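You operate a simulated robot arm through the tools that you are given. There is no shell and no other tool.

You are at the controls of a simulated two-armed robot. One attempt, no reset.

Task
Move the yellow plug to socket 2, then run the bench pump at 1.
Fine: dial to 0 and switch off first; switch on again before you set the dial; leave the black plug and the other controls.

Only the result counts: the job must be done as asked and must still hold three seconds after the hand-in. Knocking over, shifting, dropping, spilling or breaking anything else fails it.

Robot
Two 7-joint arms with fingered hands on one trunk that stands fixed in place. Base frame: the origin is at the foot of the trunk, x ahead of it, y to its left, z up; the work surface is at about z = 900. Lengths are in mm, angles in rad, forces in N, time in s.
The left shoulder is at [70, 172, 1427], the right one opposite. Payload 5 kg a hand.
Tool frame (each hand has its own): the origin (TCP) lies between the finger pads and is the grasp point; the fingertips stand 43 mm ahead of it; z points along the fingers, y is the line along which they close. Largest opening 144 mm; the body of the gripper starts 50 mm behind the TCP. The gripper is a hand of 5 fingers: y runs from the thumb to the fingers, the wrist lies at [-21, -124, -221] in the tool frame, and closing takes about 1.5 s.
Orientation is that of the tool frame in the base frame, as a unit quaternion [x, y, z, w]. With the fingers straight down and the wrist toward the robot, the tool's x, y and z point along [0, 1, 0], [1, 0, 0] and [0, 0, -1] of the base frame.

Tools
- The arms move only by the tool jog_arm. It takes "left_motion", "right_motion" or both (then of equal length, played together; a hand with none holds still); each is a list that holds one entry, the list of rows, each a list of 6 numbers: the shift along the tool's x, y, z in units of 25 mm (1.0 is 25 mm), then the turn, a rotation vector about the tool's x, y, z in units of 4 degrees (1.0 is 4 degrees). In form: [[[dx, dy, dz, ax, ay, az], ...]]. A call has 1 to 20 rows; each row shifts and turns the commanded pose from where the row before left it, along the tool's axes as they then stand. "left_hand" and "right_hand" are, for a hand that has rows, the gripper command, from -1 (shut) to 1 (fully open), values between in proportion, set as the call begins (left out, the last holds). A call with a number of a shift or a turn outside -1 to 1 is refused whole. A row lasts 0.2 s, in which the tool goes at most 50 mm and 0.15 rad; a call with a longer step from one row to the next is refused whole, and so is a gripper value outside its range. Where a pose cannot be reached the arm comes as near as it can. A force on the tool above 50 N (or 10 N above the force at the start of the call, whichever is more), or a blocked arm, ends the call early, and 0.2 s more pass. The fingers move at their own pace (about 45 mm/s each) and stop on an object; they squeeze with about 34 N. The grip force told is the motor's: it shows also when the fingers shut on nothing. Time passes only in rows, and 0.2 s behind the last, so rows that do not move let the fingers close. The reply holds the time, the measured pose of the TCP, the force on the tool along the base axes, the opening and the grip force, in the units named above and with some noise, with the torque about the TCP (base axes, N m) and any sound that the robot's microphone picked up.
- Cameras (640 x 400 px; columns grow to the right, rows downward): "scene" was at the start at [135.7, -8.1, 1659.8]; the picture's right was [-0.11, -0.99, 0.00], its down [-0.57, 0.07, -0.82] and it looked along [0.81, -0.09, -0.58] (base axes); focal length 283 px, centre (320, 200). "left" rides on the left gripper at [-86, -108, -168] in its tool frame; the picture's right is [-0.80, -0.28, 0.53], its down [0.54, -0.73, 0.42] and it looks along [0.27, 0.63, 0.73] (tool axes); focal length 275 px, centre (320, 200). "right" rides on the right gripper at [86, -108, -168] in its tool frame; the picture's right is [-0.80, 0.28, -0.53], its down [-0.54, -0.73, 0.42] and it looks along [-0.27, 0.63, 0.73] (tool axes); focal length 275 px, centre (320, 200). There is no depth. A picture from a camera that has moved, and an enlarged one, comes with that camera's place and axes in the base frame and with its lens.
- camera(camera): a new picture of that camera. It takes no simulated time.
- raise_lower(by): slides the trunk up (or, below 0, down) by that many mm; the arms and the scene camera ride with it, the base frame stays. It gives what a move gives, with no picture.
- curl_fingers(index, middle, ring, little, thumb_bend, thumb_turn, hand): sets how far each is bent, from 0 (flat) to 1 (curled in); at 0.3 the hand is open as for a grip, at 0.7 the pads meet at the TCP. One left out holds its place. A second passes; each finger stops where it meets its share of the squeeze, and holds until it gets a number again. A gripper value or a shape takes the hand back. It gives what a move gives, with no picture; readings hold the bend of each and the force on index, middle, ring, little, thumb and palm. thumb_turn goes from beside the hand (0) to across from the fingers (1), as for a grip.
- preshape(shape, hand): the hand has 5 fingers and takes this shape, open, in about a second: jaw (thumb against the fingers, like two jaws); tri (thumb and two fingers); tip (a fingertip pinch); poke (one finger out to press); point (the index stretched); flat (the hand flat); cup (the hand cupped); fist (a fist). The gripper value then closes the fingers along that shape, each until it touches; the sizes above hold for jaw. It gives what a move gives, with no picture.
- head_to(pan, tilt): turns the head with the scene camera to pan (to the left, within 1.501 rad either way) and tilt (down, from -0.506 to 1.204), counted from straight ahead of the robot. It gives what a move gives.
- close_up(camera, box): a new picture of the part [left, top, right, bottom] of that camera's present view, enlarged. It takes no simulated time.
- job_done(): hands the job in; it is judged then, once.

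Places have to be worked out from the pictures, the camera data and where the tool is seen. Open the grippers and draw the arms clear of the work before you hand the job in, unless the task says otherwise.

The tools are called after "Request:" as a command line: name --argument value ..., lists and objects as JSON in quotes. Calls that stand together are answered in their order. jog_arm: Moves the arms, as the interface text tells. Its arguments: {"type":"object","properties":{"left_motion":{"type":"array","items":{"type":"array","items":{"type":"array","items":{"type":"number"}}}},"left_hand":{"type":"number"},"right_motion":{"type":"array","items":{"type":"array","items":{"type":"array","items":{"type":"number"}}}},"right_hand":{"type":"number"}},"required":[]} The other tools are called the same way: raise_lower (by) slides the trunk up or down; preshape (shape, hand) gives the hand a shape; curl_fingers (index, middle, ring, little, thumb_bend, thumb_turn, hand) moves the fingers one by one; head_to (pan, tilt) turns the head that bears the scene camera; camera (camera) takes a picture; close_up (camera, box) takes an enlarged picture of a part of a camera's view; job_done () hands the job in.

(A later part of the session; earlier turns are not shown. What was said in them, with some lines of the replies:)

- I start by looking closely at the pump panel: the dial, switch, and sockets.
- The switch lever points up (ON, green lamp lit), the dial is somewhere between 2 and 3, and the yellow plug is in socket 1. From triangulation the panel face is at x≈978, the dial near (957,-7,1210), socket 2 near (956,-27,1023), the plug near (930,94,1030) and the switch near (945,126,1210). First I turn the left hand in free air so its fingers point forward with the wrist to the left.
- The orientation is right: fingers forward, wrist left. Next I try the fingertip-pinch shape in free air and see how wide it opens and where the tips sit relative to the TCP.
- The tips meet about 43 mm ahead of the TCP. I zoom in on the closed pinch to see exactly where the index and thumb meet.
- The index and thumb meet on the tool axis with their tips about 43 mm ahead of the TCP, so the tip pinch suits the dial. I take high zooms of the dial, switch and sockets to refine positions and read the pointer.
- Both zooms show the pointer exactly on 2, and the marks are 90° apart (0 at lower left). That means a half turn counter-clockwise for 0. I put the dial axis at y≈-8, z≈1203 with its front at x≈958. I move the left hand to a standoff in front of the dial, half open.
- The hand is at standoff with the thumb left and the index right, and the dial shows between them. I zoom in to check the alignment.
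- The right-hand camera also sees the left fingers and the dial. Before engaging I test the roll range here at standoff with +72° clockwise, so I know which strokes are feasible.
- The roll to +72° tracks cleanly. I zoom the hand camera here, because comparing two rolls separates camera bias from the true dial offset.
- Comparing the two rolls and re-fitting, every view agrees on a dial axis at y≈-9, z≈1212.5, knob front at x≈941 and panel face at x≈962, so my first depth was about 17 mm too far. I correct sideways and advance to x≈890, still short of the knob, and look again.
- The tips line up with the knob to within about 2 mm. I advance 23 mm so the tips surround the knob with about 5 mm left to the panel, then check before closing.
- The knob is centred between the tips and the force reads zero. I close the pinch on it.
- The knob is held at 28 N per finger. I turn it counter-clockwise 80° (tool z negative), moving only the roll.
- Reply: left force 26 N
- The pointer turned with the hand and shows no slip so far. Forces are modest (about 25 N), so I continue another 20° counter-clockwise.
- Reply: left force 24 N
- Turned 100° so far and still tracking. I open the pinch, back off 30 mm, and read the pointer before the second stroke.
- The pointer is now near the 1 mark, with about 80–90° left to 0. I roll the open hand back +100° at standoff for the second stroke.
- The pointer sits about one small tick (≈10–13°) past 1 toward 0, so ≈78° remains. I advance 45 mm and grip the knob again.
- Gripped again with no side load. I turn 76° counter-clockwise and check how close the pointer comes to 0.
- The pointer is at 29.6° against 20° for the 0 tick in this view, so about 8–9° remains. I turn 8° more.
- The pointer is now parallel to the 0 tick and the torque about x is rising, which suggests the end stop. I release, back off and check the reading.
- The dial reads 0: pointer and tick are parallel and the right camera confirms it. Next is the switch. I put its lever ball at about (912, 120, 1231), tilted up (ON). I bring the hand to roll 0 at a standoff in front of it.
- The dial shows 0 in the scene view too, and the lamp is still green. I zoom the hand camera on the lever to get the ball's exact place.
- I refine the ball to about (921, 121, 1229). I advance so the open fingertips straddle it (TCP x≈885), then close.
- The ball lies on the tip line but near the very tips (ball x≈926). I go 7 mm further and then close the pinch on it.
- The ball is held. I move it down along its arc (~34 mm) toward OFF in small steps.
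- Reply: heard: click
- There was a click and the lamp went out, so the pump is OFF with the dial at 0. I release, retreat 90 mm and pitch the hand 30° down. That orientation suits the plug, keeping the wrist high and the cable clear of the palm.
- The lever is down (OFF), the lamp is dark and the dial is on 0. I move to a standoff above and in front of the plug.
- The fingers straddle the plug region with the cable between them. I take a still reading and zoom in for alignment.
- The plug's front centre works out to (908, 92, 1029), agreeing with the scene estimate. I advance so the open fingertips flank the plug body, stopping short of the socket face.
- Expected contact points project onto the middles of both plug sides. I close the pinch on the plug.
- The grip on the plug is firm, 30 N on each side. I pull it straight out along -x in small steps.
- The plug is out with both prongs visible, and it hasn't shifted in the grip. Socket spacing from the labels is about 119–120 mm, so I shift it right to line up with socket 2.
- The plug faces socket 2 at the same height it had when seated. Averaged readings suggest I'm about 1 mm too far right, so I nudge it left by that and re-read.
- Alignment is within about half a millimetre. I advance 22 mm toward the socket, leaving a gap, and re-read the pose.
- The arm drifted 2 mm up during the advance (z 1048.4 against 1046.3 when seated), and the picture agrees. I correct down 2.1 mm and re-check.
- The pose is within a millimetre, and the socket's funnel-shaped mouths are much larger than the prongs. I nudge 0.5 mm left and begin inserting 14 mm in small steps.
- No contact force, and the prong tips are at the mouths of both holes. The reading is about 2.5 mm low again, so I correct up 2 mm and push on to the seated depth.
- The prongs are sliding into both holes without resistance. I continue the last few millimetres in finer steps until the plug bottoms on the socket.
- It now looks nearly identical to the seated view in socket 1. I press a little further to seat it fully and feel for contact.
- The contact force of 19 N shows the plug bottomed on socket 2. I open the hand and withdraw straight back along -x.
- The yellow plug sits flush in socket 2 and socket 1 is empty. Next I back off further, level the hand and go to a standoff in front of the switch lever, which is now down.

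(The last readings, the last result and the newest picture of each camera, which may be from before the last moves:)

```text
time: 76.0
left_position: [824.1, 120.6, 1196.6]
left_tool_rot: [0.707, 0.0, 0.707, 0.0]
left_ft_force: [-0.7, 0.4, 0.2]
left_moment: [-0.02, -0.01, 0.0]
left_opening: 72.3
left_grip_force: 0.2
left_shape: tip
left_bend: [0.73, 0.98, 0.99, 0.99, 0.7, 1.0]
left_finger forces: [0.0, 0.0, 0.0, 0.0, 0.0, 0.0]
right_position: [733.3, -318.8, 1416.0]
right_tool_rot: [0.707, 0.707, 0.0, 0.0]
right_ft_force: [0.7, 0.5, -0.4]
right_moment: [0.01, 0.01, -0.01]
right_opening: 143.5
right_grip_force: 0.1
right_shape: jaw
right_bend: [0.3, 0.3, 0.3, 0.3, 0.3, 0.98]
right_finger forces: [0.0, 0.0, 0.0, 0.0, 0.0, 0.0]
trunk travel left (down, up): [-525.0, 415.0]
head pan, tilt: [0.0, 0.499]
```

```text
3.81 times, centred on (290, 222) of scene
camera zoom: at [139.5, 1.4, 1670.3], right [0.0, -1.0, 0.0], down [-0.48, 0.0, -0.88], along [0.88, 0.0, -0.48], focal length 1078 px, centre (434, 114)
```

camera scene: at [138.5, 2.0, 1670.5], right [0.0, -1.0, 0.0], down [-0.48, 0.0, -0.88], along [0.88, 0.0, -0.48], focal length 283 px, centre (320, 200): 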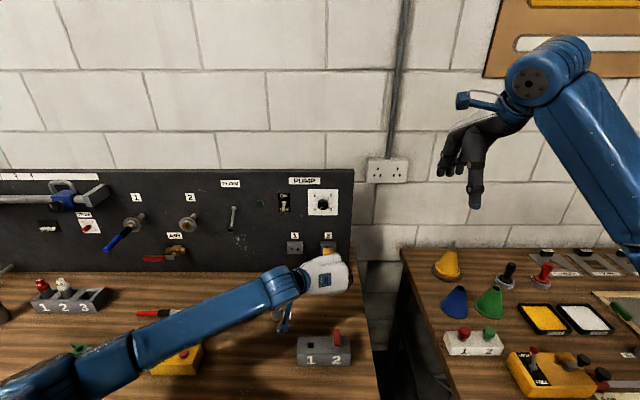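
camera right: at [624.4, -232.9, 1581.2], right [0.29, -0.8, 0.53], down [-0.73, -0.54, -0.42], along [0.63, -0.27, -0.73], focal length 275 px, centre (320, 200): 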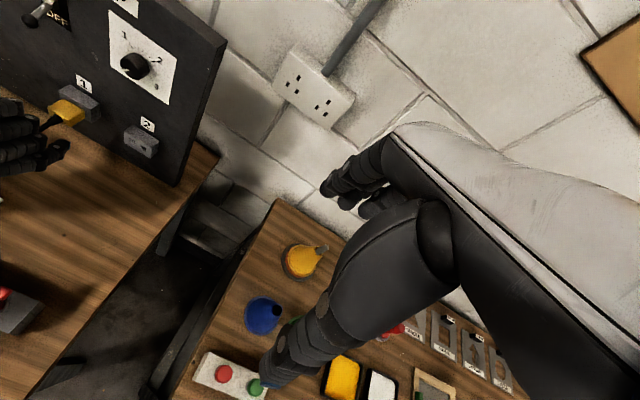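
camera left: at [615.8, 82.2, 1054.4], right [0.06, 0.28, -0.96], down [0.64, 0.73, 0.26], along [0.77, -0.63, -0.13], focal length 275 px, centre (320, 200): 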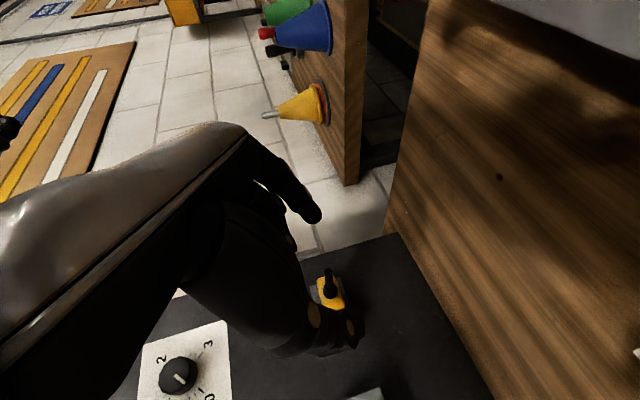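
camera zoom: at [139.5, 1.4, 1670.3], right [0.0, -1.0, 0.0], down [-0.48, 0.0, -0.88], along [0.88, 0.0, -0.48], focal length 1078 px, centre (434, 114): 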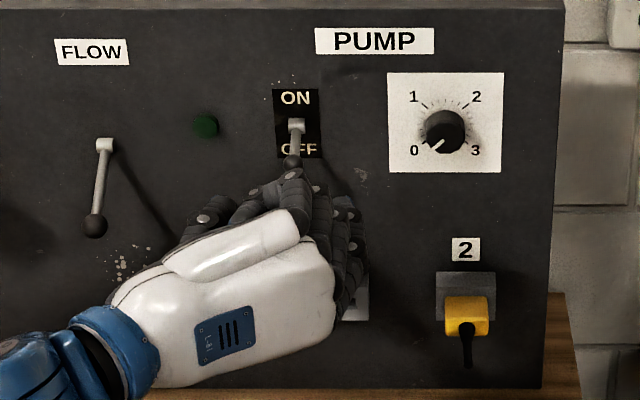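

The lever ball, now down, is at about (927, 121, 1194). I advance to straddle it and close the pinch.

Request:
jog_arm --left_motion '[[[-0.026, 0, 0.68, 0, 0, 0], [-0.026, 0, 0.68, 0, 0, 0], [-0.026, 0, 0.68, 0, 0, 0], [-0.026, 0, 0.68, 0, 0, 0], [0, 0, 0, 0, 0, 0]]]'

Request:
close_up --camera "left" --box '[260, 180, 440, 320]'

```text
time: 77.2
left_position: [890.7, 120.2, 1193.2]
left_tool_rot: [0.707, 0.0, 0.707, 0.0]
left_ft_force: [0.4, 0.4, -0.7]
left_moment: [0.01, 0.0, 0.0]
left_opening: 72.3
left_grip_force: 0.0
left_shape: tip
left_bend: [0.73, 0.98, 0.99, 0.99, 0.7, 1.0]
left_finger forces: [0.0, 0.0, 0.1, 0.0, 0.1, 0.1]
right_position: [731.1, -318.8, 1416.4]
right_tool_rot: [0.706, 0.708, 0.0, 0.0]
right_ft_force: [0.2, -0.2, 0.2]
right_moment: [0.01, 0.01, 0.04]
right_opening: 143.6
right_grip_force: 0.2
right_shape: jaw
right_bend: [0.3, 0.3, 0.3, 0.3, 0.3, 0.98]
right_finger forces: [0.1, 0.0, 0.1, 0.0, 0.0, 0.1]
trunk travel left (down, up): [-525.0, 415.0]
head pan, tilt: [0.0, 0.499]
```

```text
2.86 times, centred on (350, 250) of left
camera zoom: at [722.3, 228.9, 1106.9], right [0.53, 0.28, -0.8], down [0.42, 0.73, 0.54], along [0.73, -0.63, 0.27], focal length 786 px, centre (234, 57)
```

zoom: 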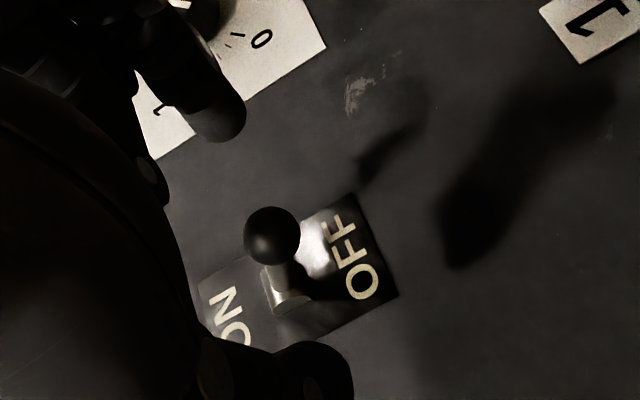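

The ball lies between the two fingertips. I close on it.

Request:
jog_arm --left_motion '[[[0, 0, 0, 0, 0, 0], [0, 0, 0, 0, 0, 0], [0, 0, 0, 0, 0, 0], [0, 0, 0, 0, 0, 0], [0, 0, 0, 0, 0, 0], [0, 0, 0, 0, 0, 0], [0, 0, 0, 0, 0, 0], [0, 0, 0, 0, 0, 0]]]' --left_hand -1

```text
time: 79.0
left_position: [890.0, 120.0, 1194.2]
left_tool_rot: [0.707, 0.0, 0.707, 0.0]
left_ft_force: [-3.1, -0.8, 0.8]
left_moment: [-0.06, -0.01, -0.01]
left_opening: 10.4
left_grip_force: 34.3
left_shape: tip
left_bend: [0.71, 1.0, 1.0, 1.0, 0.73, 1.0]
left_finger forces: [27.7, 0.0, 0.0, 0.0, 27.0, 0.0]
right_position: [733.3, -319.5, 1415.7]
right_tool_rot: [0.706, 0.708, 0.001, 0.001]
right_ft_force: [0.0, -0.1, 0.2]
right_moment: [0.01, 0.0, -0.01]
right_opening: 144.0
right_grip_force: 0.0
right_shape: jaw
right_bend: [0.3, 0.3, 0.3, 0.3, 0.3, 0.98]
right_finger forces: [0.1, 0.0, 0.1, 0.1, 0.0, 0.0]
trunk travel left (down, up): [-525.0, 415.0]
head pan, tilt: [0.0, 0.499]
```

The ball is held. I lift it about 34 mm along its arc to ON.

Request:
jog_arm --left_motion '[[[0.17, 0, -0.06, 0, 0, 0], [0.17, 0, -0.05, 0, 0, 0], [0.17, 0, -0.03, 0, 0, 0], [0.17, 0, -0.01, 0, 0, 0], [0.17, 0, 0.01, 0, 0, 0], [0.17, 0, 0.03, 0, 0, 0], [0.17, 0, 0.05, 0, 0, 0], [0.17, 0, 0.06, 0, 0, 0]]]'

Request:
close_up --camera "left" --box '[260, 180, 440, 320]'

Request:
close_up --camera "scene" --box '[220, 170, 360, 275]'

```text
time: 80.8
left_position: [887.5, 119.9, 1228.5]
left_tool_rot: [0.706, -0.001, 0.708, 0.001]
left_ft_force: [-15.0, -0.9, 3.9]
left_moment: [-0.03, 0.06, -0.04]
left_opening: 10.3
left_grip_force: 33.6
left_shape: tip
left_bend: [0.71, 1.0, 1.0, 1.0, 0.74, 1.0]
left_finger forces: [29.9, 0.0, 0.1, 0.0, 26.2, 0.0]
right_position: [729.7, -318.3, 1416.1]
right_tool_rot: [0.707, 0.708, 0.0, 0.001]
right_ft_force: [1.0, 0.9, -0.1]
right_moment: [0.05, -0.01, 0.03]
right_opening: 143.5
right_grip_force: 0.1
right_shape: jaw
right_bend: [0.3, 0.3, 0.3, 0.3, 0.3, 0.98]
right_finger forces: [0.1, 0.1, 0.0, 0.0, 0.0, 0.0]
trunk travel left (down, up): [-525.0, 415.0]
head pan, tilt: [0.0, 0.499]
heard: click
```

```text
2.86 times, centred on (350, 250) of left
camera zoom: at [720.3, 228.8, 1141.0], right [0.54, 0.28, -0.79], down [0.42, 0.73, 0.54], along [0.73, -0.63, 0.27], focal length 786 px, centre (234, 57)
```

zoom: 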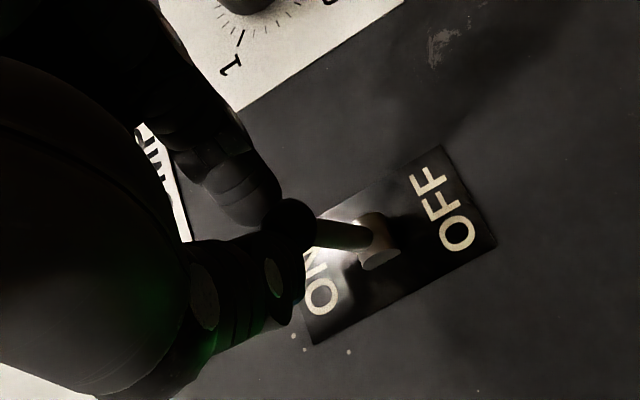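

```text
3.81 times, centred on (290, 222) of scene
camera zoom: at [135.8, 1.4, 1670.8], right [0.0, -1.0, 0.0], down [-0.48, 0.0, -0.88], along [0.88, 0.0, -0.48], focal length 1078 px, centre (434, 114)
```

zoom: 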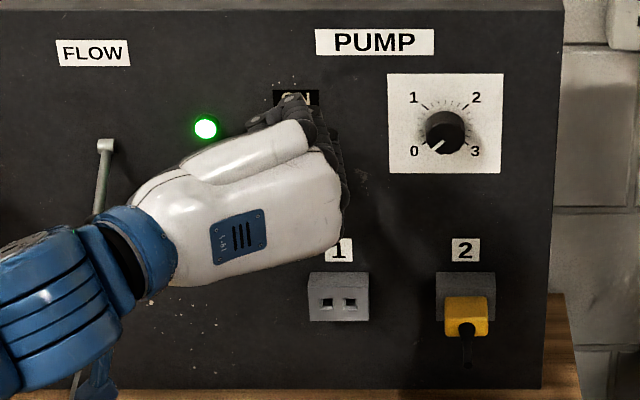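

There was a click and the lamp is green again, so the switch is ON with the dial still at 0. I release, retreat, and move in front of the dial with roll about -20°, ready for a clockwise stroke.

Request:
jog_arm --left_motion '[[[0, 0, 0, 0, 0, 0], [0, 0, 0, 0, 0, 0], [0, 0, 0, 0, 0, 0], [0, 0, 0, 0, 0, 0], [0, 0, 0, 0, 0, 0], [0, 0, -1, 0, 0, 0], [0, 0, -1, 0, 0, 0], [-0.103, 0.86, 0, 0, 0, 0], [-0.103, 0.86, 0, 0, 0, 0], [-0.103, 0.86, 0, 0, 0, 0], [-0.103, 0.86, 0, 0, 0, 0], [-0.103, 0.86, 0, 0, 0, 0], [-0.103, 0.86, 0, 0, 0, 0], [0, 0, 0, 0, 0, -1], [0, 0, 0, 0, 0, -1], [0, 0, 0, 0, 0, -1], [0, 0, 0, 0, 0, -1], [0, 0, 0, 0, 0, -1], [0, 0, 0, 0, 0, 0]]]' --left_hand 0

Request:
close_up --camera "left" --box '[280, 200, 440, 330]'

Request:
close_up --camera "scene" --box '[220, 170, 360, 275]'

```text
time: 84.8
left_position: [839.6, -8.5, 1208.8]
left_tool_rot: [0.696, 0.123, 0.697, 0.123]
left_ft_force: [-0.6, -0.5, 0.0]
left_moment: [0.0, 0.0, -0.04]
left_opening: 71.6
left_grip_force: 0.0
left_shape: tip
left_bend: [0.73, 0.98, 0.99, 0.99, 0.7, 1.0]
left_finger forces: [0.1, 0.0, 0.1, 0.1, 0.0, 0.0]
right_position: [732.3, -318.2, 1415.3]
right_tool_rot: [0.706, 0.708, 0.0, 0.0]
right_ft_force: [-0.1, -0.9, -0.3]
right_moment: [0.0, -0.01, 0.0]
right_opening: 143.5
right_grip_force: 0.1
right_shape: jaw
right_bend: [0.3, 0.3, 0.3, 0.3, 0.3, 0.98]
right_finger forces: [0.0, 0.1, 0.0, 0.1, 0.1, 0.0]
trunk travel left (down, up): [-525.0, 415.0]
head pan, tilt: [0.0, 0.499]
```

```text
3.08 times, centred on (360, 265) of left
camera zoom: at [672.2, 64.4, 1090.7], right [0.53, -0.01, -0.85], down [0.42, 0.87, 0.26], along [0.73, -0.5, 0.47], focal length 847 px, centre (197, 0)
```

zoom: 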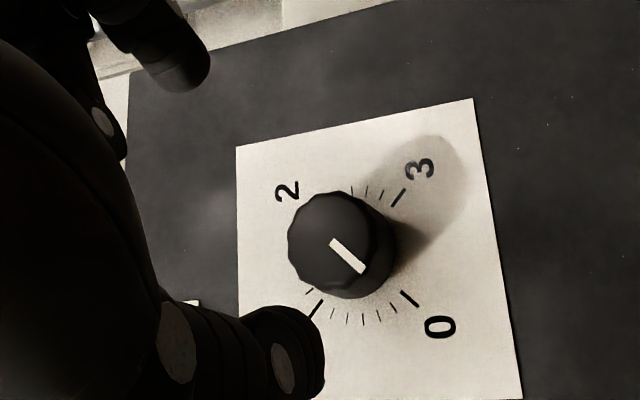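

```text
3.81 times, centred on (290, 222) of scene
camera zoom: at [139.5, 1.8, 1670.3], right [0.0, -1.0, 0.0], down [-0.48, 0.0, -0.88], along [0.88, 0.0, -0.48], focal length 1078 px, centre (434, 114)
```

zoom: 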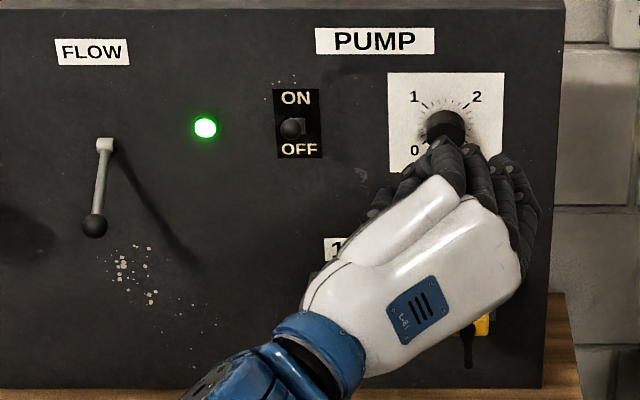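

The lever is up, the lamp is on, and the dial pointer is at 0. I advance 45 mm, still short of the knob, and re-read the pose before engaging.

Request:
jog_arm --left_motion '[[[0, 0, 0.6, 0, 0, 0], [0, 0, 0.6, 0, 0, 0], [0, 0, 0.6, 0, 0, 0], [0, 0, 0, 0, 0, 0]]]'

Request:
jog_arm --left_motion '[[[0, 0, 0, 0, 0, 0]]]'

Request:
close_up --camera "left" --box '[260, 180, 440, 320]'

Request:
close_up --camera "right" --box '[40, 10, 200, 130]'

```text
time: 85.8
left_position: [884.1, -11.0, 1212.6]
left_tool_rot: [0.696, 0.123, 0.696, 0.123]
left_ft_force: [-0.1, -0.3, 0.9]
left_moment: [-0.02, -0.01, -0.01]
left_opening: 71.6
left_grip_force: 0.0
left_shape: tip
left_bend: [0.73, 0.98, 0.99, 0.99, 0.7, 1.0]
left_finger forces: [0.1, 0.1, 0.1, 0.0, 0.0, 0.1]
right_position: [731.7, -317.1, 1414.8]
right_tool_rot: [0.707, 0.707, 0.001, -0.001]
right_ft_force: [0.3, -0.4, 0.5]
right_moment: [0.03, -0.01, -0.02]
right_opening: 143.9
right_grip_force: 0.1
right_shape: jaw
right_bend: [0.3, 0.3, 0.3, 0.3, 0.3, 0.98]
right_finger forces: [0.0, 0.1, 0.0, 0.0, 0.0, 0.0]
trunk travel left (down, up): [-525.0, 415.0]
head pan, tilt: [0.0, 0.499]
```

```text
time: 86.2
left_position: [883.3, -9.9, 1211.2]
left_tool_rot: [0.696, 0.123, 0.696, 0.122]
left_ft_force: [0.6, -0.3, -0.4]
left_moment: [0.0, -0.03, 0.0]
left_opening: 71.6
left_grip_force: 0.0
left_shape: tip
left_bend: [0.73, 0.98, 0.99, 0.99, 0.7, 1.0]
left_finger forces: [0.0, 0.1, 0.1, 0.0, 0.0, 0.0]
right_position: [732.7, -319.2, 1414.6]
right_tool_rot: [0.706, 0.708, 0.0, 0.0]
right_ft_force: [1.8, -0.1, -0.4]
right_moment: [0.02, 0.0, -0.02]
right_opening: 143.5
right_grip_force: 0.0
right_shape: jaw
right_bend: [0.3, 0.3, 0.3, 0.3, 0.3, 0.98]
right_finger forces: [0.0, 0.0, 0.1, 0.1, 0.0, 0.1]
trunk travel left (down, up): [-525.0, 415.0]
head pan, tilt: [0.0, 0.499]
```

```text
2.86 times, centred on (350, 250) of left
camera zoom: at [715.6, 62.8, 1093.1], right [0.53, -0.01, -0.85], down [0.42, 0.87, 0.26], along [0.73, -0.5, 0.47], focal length 786 px, centre (234, 57)
```

zoom: 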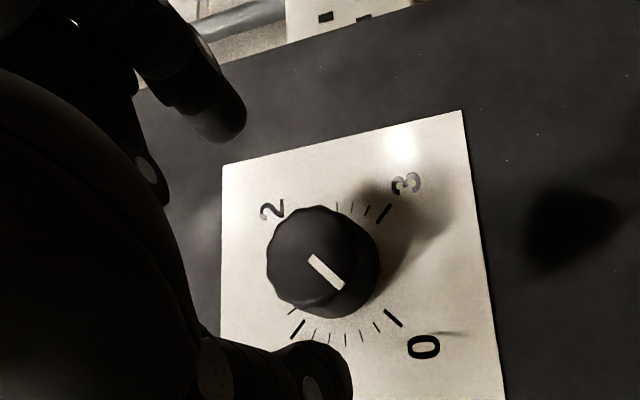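

```text
3.33 times, centred on (120, 70) of right
camera zoom: at [623.3, -232.9, 1581.6], right [0.28, -0.8, 0.53], down [-0.73, -0.54, -0.42], along [0.63, -0.27, -0.73], focal length 918 px, centre (987, 633)
```

zoom: 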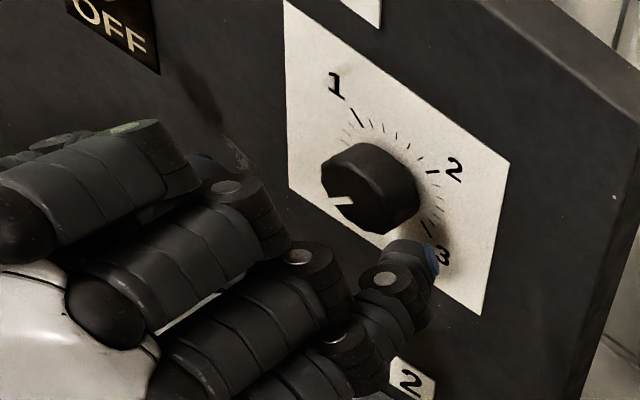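

The pose reads (884, -10, 1212), close to the dial axis. I advance to grip depth with fingers open and compare the knob position with the earlier gripped views.

Request:
jog_arm --left_motion '[[[0, 0, 0.56, 0, 0, 0], [0, 0, 0.56, 0, 0, 0], [0, 0, 0, 0, 0, 0]]]'

Request:
jog_arm --left_motion '[[[0, 0, 0, 0, 0, 0]]]'

Request:
close_up --camera "left" --box '[260, 180, 440, 320]'

```text
time: 87.0
left_position: [913.0, -10.2, 1210.7]
left_tool_rot: [0.696, 0.123, 0.697, 0.122]
left_ft_force: [-0.8, -0.3, 0.2]
left_moment: [0.01, -0.01, -0.02]
left_opening: 71.5
left_grip_force: 0.0
left_shape: tip
left_bend: [0.73, 0.98, 0.99, 0.99, 0.7, 1.0]
left_finger forces: [0.0, 0.1, 0.0, 0.0, 0.0, 0.1]
right_position: [732.3, -318.7, 1415.2]
right_tool_rot: [0.707, 0.708, 0.0, 0.0]
right_ft_force: [-0.2, 0.3, -0.3]
right_moment: [-0.05, -0.06, -0.02]
right_opening: 143.7
right_grip_force: 0.1
right_shape: jaw
right_bend: [0.3, 0.3, 0.3, 0.3, 0.3, 0.98]
right_finger forces: [0.0, 0.1, 0.1, 0.0, 0.0, 0.0]
trunk travel left (down, up): [-525.0, 415.0]
head pan, tilt: [0.0, 0.499]
```

```text
time: 87.4
left_position: [913.5, -8.8, 1210.0]
left_tool_rot: [0.697, 0.122, 0.696, 0.123]
left_ft_force: [0.2, -0.9, 0.5]
left_moment: [-0.02, -0.03, 0.0]
left_opening: 71.6
left_grip_force: 0.0
left_shape: tip
left_bend: [0.73, 0.98, 0.99, 0.99, 0.7, 1.0]
left_finger forces: [0.0, 0.0, 0.0, 0.1, 0.1, 0.0]
right_position: [733.4, -318.3, 1415.1]
right_tool_rot: [0.706, 0.708, 0.0, 0.001]
right_ft_force: [-0.6, 0.0, 0.8]
right_moment: [-0.02, 0.03, 0.0]
right_opening: 143.9
right_grip_force: 0.0
right_shape: jaw
right_bend: [0.3, 0.3, 0.3, 0.3, 0.3, 0.98]
right_finger forces: [0.0, 0.0, 0.1, 0.1, 0.1, 0.0]
trunk travel left (down, up): [-525.0, 415.0]
head pan, tilt: [0.0, 0.499]
```

```text
2.86 times, centred on (350, 250) of left
camera zoom: at [745.4, 63.5, 1091.1], right [0.53, 0.0, -0.85], down [0.42, 0.87, 0.26], along [0.73, -0.5, 0.47], focal length 786 px, centre (234, 57)
```

zoom: 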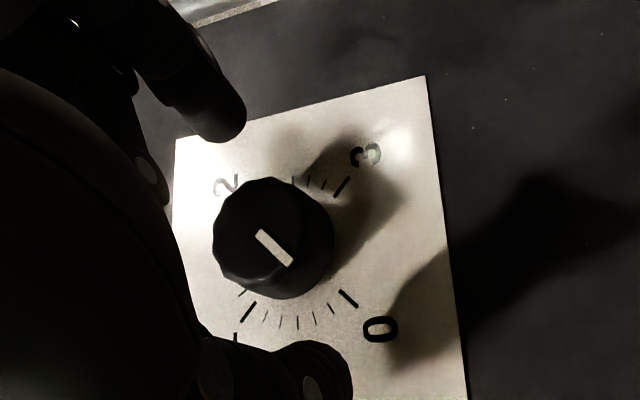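

The knob sits where it did in the earlier gripped views, within 2 mm. I close on it.

Request:
jog_arm --left_motion '[[[0, 0, 0, 0, 0, 0], [0, 0, 0, 0, 0, 0], [0, 0, 0, 0, 0, 0], [0, 0, 0, 0, 0, 0], [0, 0, 0, 0, 0, 0], [0, 0, 0, 0, 0, 0], [0, 0, 0, 0, 0, 0], [0, 0, 0, 0, 0, 0]]]' --left_hand -1

Request:
close_up --camera "left" --box '[260, 180, 440, 320]'

```text
time: 89.2
left_position: [913.1, -9.4, 1209.4]
left_tool_rot: [0.696, 0.123, 0.697, 0.123]
left_ft_force: [2.8, -0.5, 0.8]
left_moment: [-0.01, -0.03, 0.0]
left_opening: 27.5
left_grip_force: 34.2
left_shape: tip
left_bend: [0.72, 1.0, 1.0, 1.0, 0.74, 1.0]
left_finger forces: [30.0, 0.1, 0.0, 0.1, 29.7, 0.0]
right_position: [733.2, -318.6, 1414.9]
right_tool_rot: [0.707, 0.708, 0.0, 0.0]
right_ft_force: [0.7, -0.4, 0.1]
right_moment: [0.0, -0.03, -0.01]
right_opening: 143.7
right_grip_force: 0.1
right_shape: jaw
right_bend: [0.3, 0.3, 0.3, 0.3, 0.3, 0.98]
right_finger forces: [0.0, 0.0, 0.1, 0.0, 0.0, 0.0]
trunk travel left (down, up): [-525.0, 415.0]
head pan, tilt: [0.0, 0.499]
```

```text
2.86 times, centred on (350, 250) of left
camera zoom: at [745.4, 63.7, 1091.2], right [0.53, 0.0, -0.85], down [0.42, 0.87, 0.26], along [0.73, -0.5, 0.47], focal length 786 px, centre (234, 57)
```

zoom: 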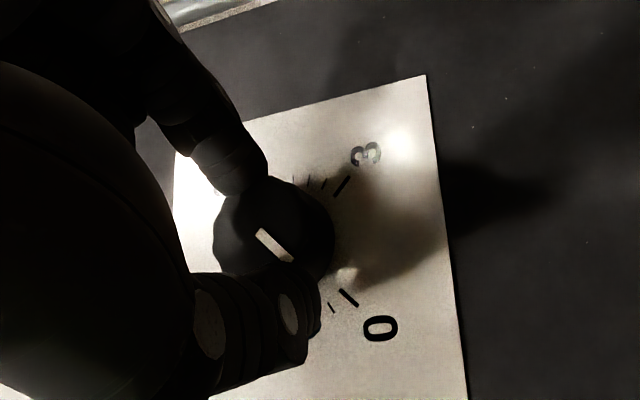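

Gripped with balanced forces and the pointer still on 0. I turn clockwise 80° (positive roll), then fine-tune to the 1 mark.

Request:
jog_arm --left_motion '[[[0, 0, 0, 0, 0, 1], [0, 0, 0, 0, 0, 1], [0, 0, 0, 0, 0, 1], [0, 0, 0, 0, 0, 1], [0, 0, 0, 0, 0, 1], [0, 0, 0, 0, 0, 1], [0, 0, 0, 0, 0, 1], [0, 0, 0, 0, 0, 1], [0, 0, 0, 0, 0, 1], [0, 0, 0, 0, 0, 1], [0, 0, 0, 0, 0, 1], [0, 0, 0, 0, 0, 1], [0, 0, 0, 0, 0, 1], [0, 0, 0, 0, 0, 1], [0, 0, 0, 0, 0, 1], [0, 0, 0, 0, 0, 1], [0, 0, 0, 0, 0, 1], [0, 0, 0, 0, 0, 1], [0, 0, 0, 0, 0, 1], [0, 0, 0, 0, 0, 1]]]'

Request:
close_up --camera "left" --box '[280, 200, 420, 310]'

Request:
close_up --camera "right" --box '[90, 30, 190, 105]'

```text
time: 93.4
left_position: [913.0, -9.4, 1210.6]
left_tool_rot: [0.612, -0.354, 0.612, -0.354]
left_ft_force: [1.9, -2.1, -0.8]
left_moment: [-0.02, 0.04, -0.06]
left_opening: 27.2
left_grip_force: 33.7
left_shape: tip
left_bend: [0.72, 1.0, 1.0, 1.0, 0.75, 1.0]
left_finger forces: [32.6, 0.0, 0.0, 0.0, 30.8, 0.0]
right_position: [733.2, -319.6, 1414.2]
right_tool_rot: [0.706, 0.708, 0.0, 0.001]
right_ft_force: [-0.3, 0.3, -0.2]
right_moment: [0.02, 0.01, 0.02]
right_opening: 144.0
right_grip_force: 0.1
right_shape: jaw
right_bend: [0.3, 0.3, 0.3, 0.3, 0.3, 0.98]
right_finger forces: [0.0, 0.0, 0.1, 0.0, 0.0, 0.1]
trunk travel left (down, up): [-525.0, 415.0]
head pan, tilt: [0.0, 0.499]
```

```text
3.64 times, centred on (350, 255) of left
camera zoom: at [745.4, 120.0, 1261.3], right [0.53, 0.83, -0.15], down [0.42, -0.11, 0.9], along [0.73, -0.54, -0.41], focal length 1001 px, centre (211, 0)
```

zoom: 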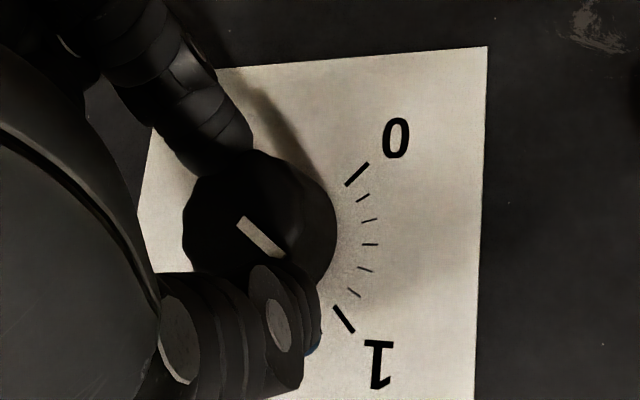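

```text
5.33 times, centred on (140, 68) of right
camera zoom: at [623.5, -233.6, 1581.4], right [0.29, -0.8, 0.53], down [-0.73, -0.54, -0.42], along [0.63, -0.27, -0.73], focal length 1468 px, centre (1280, 907)
```

zoom: 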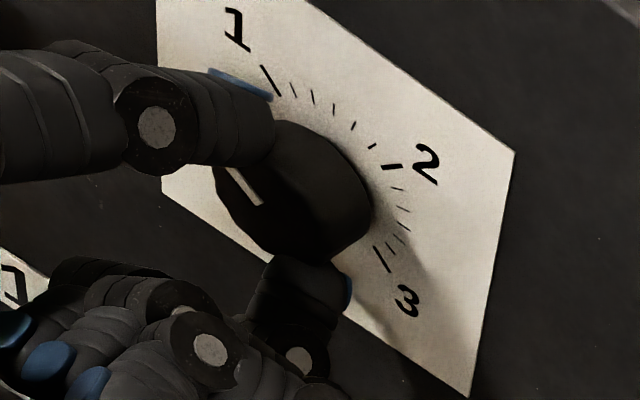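

The pointer is at about 40° in this view and the 1 tick at about 51°, so about 10° remains. I turn 10° more.

Request:
jog_arm --left_motion '[[[0, 0, 0, 0, 0, 1], [0, 0, 0, 0, 0, 1], [0, 0, 0, 0, 0, 0.5], [0, 0, 0, 0, 0, 0]]]'

Request:
close_up --camera "left" --box '[300, 220, 400, 300]'

Request:
close_up --camera "right" --box '[90, 30, 190, 105]'

```text
time: 94.4
left_position: [914.1, -8.5, 1211.4]
left_tool_rot: [0.58, -0.405, 0.578, -0.407]
left_ft_force: [1.4, -1.6, -0.1]
left_moment: [0.01, -0.02, -0.03]
left_opening: 27.4
left_grip_force: 34.4
left_shape: tip
left_bend: [0.72, 1.0, 1.0, 1.0, 0.75, 1.0]
left_finger forces: [31.7, 0.0, 0.0, 0.0, 32.0, 0.0]
right_position: [733.1, -319.3, 1415.2]
right_tool_rot: [0.707, 0.708, 0.0, 0.001]
right_ft_force: [0.2, -0.4, -0.2]
right_moment: [0.0, 0.0, -0.02]
right_opening: 143.8
right_grip_force: 0.0
right_shape: jaw
right_bend: [0.3, 0.3, 0.3, 0.3, 0.3, 0.98]
right_finger forces: [0.0, 0.0, 0.0, 0.0, 0.0, 0.0]
trunk travel left (down, up): [-525.0, 415.0]
head pan, tilt: [0.0, 0.499]
```

```text
5.00 times, centred on (350, 260) of left
camera zoom: at [745.4, 109.0, 1282.7], right [0.53, 0.85, 0.0], down [0.42, -0.26, 0.87], along [0.73, -0.46, -0.5], focal length 1376 px, centre (170, -100)
```

zoom: 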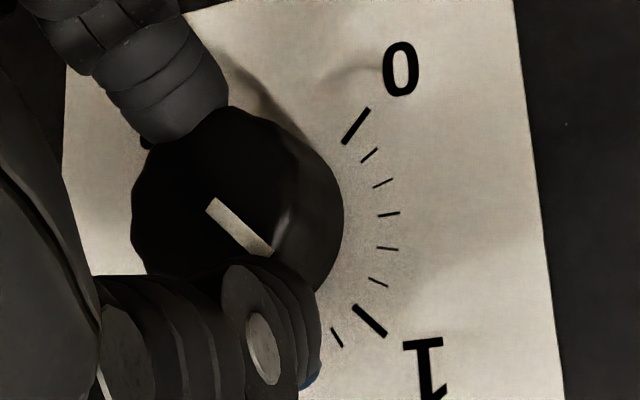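

```text
5.33 times, centred on (140, 68) of right
camera zoom: at [623.3, -233.2, 1581.6], right [0.28, -0.8, 0.53], down [-0.73, -0.54, -0.42], along [0.63, -0.27, -0.73], focal length 1468 px, centre (1280, 907)
```

zoom: 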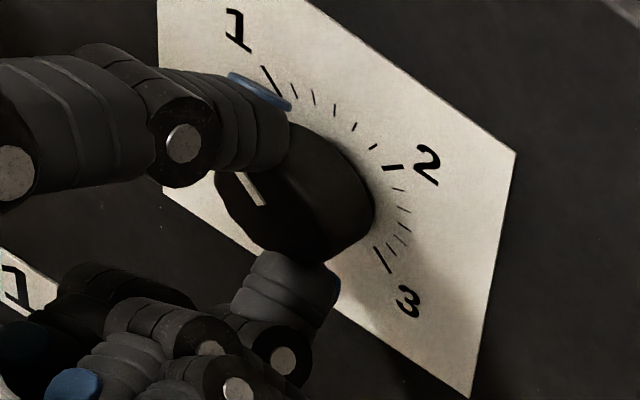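

Within a few degrees of the 1 mark. I release, back off, and measure the pointer unobstructed.

Request:
jog_arm --left_motion '[[[0, 0, 0, 0, 0, 0], [0, 0, 0, 0, 0, 0], [0, 0, 0, 0, 0, 0], [0, 0, 0, 0, 0, 0], [0, 0, 0, 0, 0, 0], [0, 0, 0, 0, 0, 0], [0, 0, -0.6, 0, 0, 0], [0, 0, -0.6, 0, 0, 0], [0, 0, -0.6, 0, 0, 0]]]' --left_hand 0

Request:
close_up --camera "left" --box '[310, 230, 410, 310]'

Request:
close_up --camera "right" --box '[100, 30, 180, 90]'

```text
time: 96.4
left_position: [866.8, -11.1, 1211.3]
left_tool_rot: [0.579, -0.405, 0.579, -0.406]
left_ft_force: [0.2, 0.2, 0.2]
left_moment: [-0.01, 0.01, -0.02]
left_opening: 71.6
left_grip_force: 0.1
left_shape: tip
left_bend: [0.73, 0.98, 0.99, 0.99, 0.7, 1.0]
left_finger forces: [0.0, 0.0, 0.0, 0.0, 0.1, 0.0]
right_position: [733.2, -318.2, 1415.5]
right_tool_rot: [0.706, 0.708, 0.0, -0.001]
right_ft_force: [0.4, 0.1, 0.9]
right_moment: [0.0, 0.0, -0.02]
right_opening: 143.7
right_grip_force: 0.2
right_shape: jaw
right_bend: [0.3, 0.3, 0.3, 0.3, 0.3, 0.98]
right_finger forces: [0.0, 0.0, 0.0, 0.0, 0.0, 0.0]
trunk travel left (down, up): [-525.0, 415.0]
head pan, tilt: [0.0, 0.499]
```

```text
5.00 times, centred on (360, 270) of left
camera zoom: at [698.4, 107.8, 1283.5], right [0.53, 0.85, -0.01], down [0.42, -0.26, 0.87], along [0.73, -0.47, -0.5], focal length 1376 px, centre (120, -150)
```

zoom: 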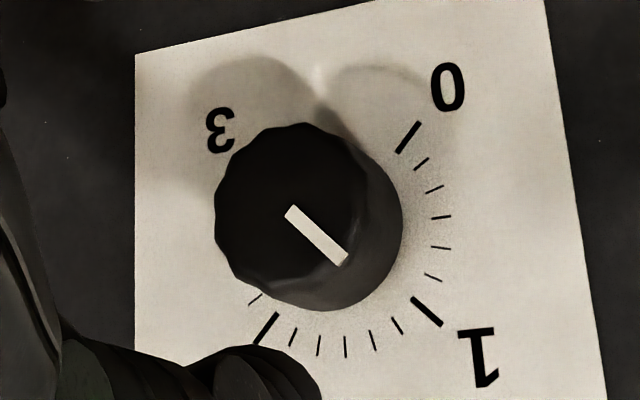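

```text
6.67 times, centred on (140, 60) of right
camera zoom: at [622.8, -232.7, 1581.9], right [0.28, -0.8, 0.53], down [-0.73, -0.54, -0.42], along [0.63, -0.27, -0.73], focal length 1835 px, centre (1520, 1133)
```

zoom: 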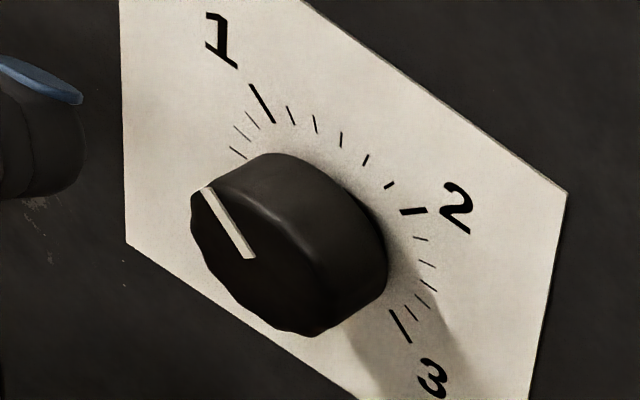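

Both views show the pointer exactly parallel to the 1 tick (44° vs 44°, 59.3° vs 59.7°). I withdraw the left arm back, up and to the left, clear of the bench, and open the hand.

Request:
jog_arm --left_motion '[[[0, 0, -1, 0, 0, 0], [0, 0, -1, 0, 0, 0], [0, 0, -1, 0, 0, 0], [0, 0, -1, 0, 0, 0], [-0.557, -0.91, 0, 0, 0, 0], [-0.557, -0.91, 0, 0, 0, 0], [-0.557, -0.91, 0, 0, 0, 0], [-0.557, -0.91, 0, 0, 0, 0], [-0.557, -0.91, 0, 0, 0, 0], [-0.557, -0.91, 0, 0, 0, 0], [-0.557, -0.91, 0, 0, 0, 0], [-0.557, -0.91, 0, 0, 0, 0], [-0.557, -0.91, 0, 0, 0, 0], [-0.557, -0.91, 0, 0, 0, 0], [-0.557, -0.91, 0, 0, 0, 0]]]' --left_hand 1

Request:
camera --camera "scene"

Request:
close_up --camera "scene" --box '[220, 165, 360, 270]'

Request:
close_up --camera "right" --box '[0, 0, 240, 190]'

```text
time: 99.6
left_position: [764.3, 222.7, 1395.4]
left_tool_rot: [0.579, -0.406, 0.579, -0.406]
left_ft_force: [0.3, 0.0, 0.5]
left_moment: [0.01, 0.01, -0.01]
left_opening: 143.7
left_grip_force: 0.1
left_shape: tip
left_bend: [0.3, 0.98, 0.99, 0.99, 0.3, 0.98]
left_finger forces: [0.0, 0.1, 0.0, 0.0, 0.1, 0.0]
right_position: [732.4, -318.0, 1415.9]
right_tool_rot: [0.707, 0.707, 0.0, 0.001]
right_ft_force: [0.4, 0.5, -0.3]
right_moment: [-0.04, -0.03, -0.03]
right_opening: 143.5
right_grip_force: 0.0
right_shape: jaw
right_bend: [0.3, 0.3, 0.3, 0.3, 0.3, 0.98]
right_finger forces: [0.0, 0.0, 0.0, 0.1, 0.0, 0.1]
trunk travel left (down, up): [-525.0, 415.0]
head pan, tilt: [0.0, 0.499]
```

```text
taken
camera scene: at [138.6, 2.9, 1670.4], right [0.0, -1.0, 0.0], down [-0.48, 0.0, -0.88], along [0.88, 0.0, -0.48], focal length 283 px, centre (320, 200)
```

scene: 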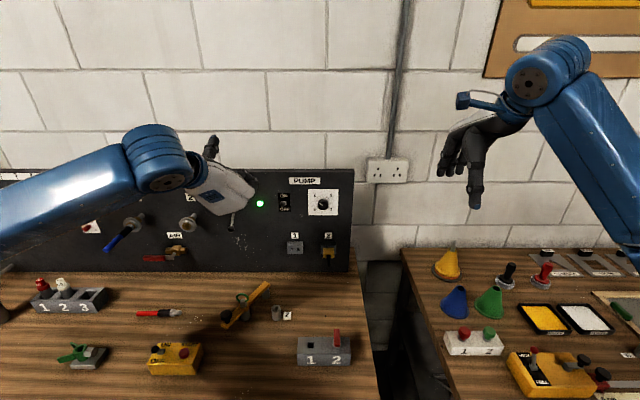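

```text
3.81 times, centred on (290, 218) of scene
camera zoom: at [138.6, 2.9, 1670.4], right [0.0, -1.0, 0.0], down [-0.48, 0.0, -0.88], along [0.88, 0.0, -0.48], focal length 1078 px, centre (434, 133)
```

zoom: 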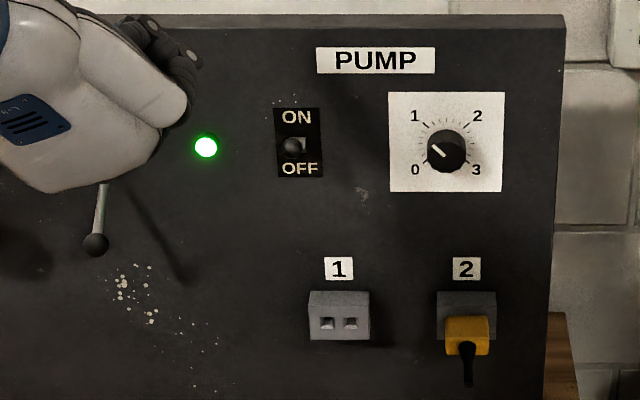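

```text
2.11 times, centred on (120, 95) of right
camera zoom: at [622.3, -231.8, 1582.2], right [0.28, -0.8, 0.53], down [-0.73, -0.54, -0.42], along [0.63, -0.27, -0.73], focal length 580 px, centre (741, 421)
```

zoom: 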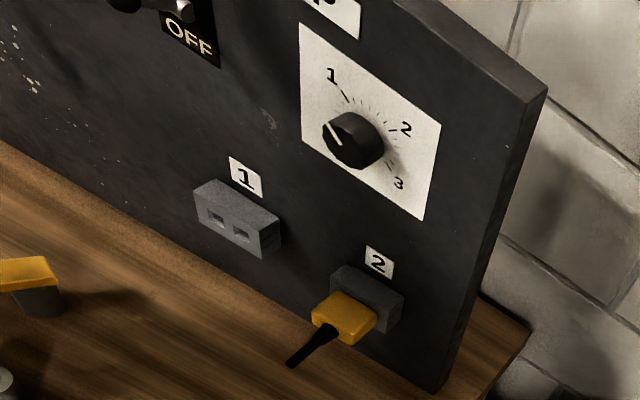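

The end state checks out: yellow plug in socket 2, switch ON with the lamp green, dial at 1, other items untouched, and both hands open and clear. I hand the job in.

Request:
job_done

```text
The job is handed in.
```

The yellow plug is now in socket 2 and the pump is switched on with its dial at 1. I've handed the job in; no result has come back yet.

I followed your order:
1. I turned the dial from 2 down to 0.
2. I switched the pump off. It clicked and the lamp went out.
3. I moved the plug from socket 1 to socket 2 and pressed it in until it stopped.
4. I switched the pump back on. It clicked again and the lamp turned green.
5. I turned the dial to 1; two camera views show the pointer lined up with the mark.

I didn't touch the other controls. I never spotted a separate black plug, so nothing was done to one. Both hands are open and clear of the panel and bench.
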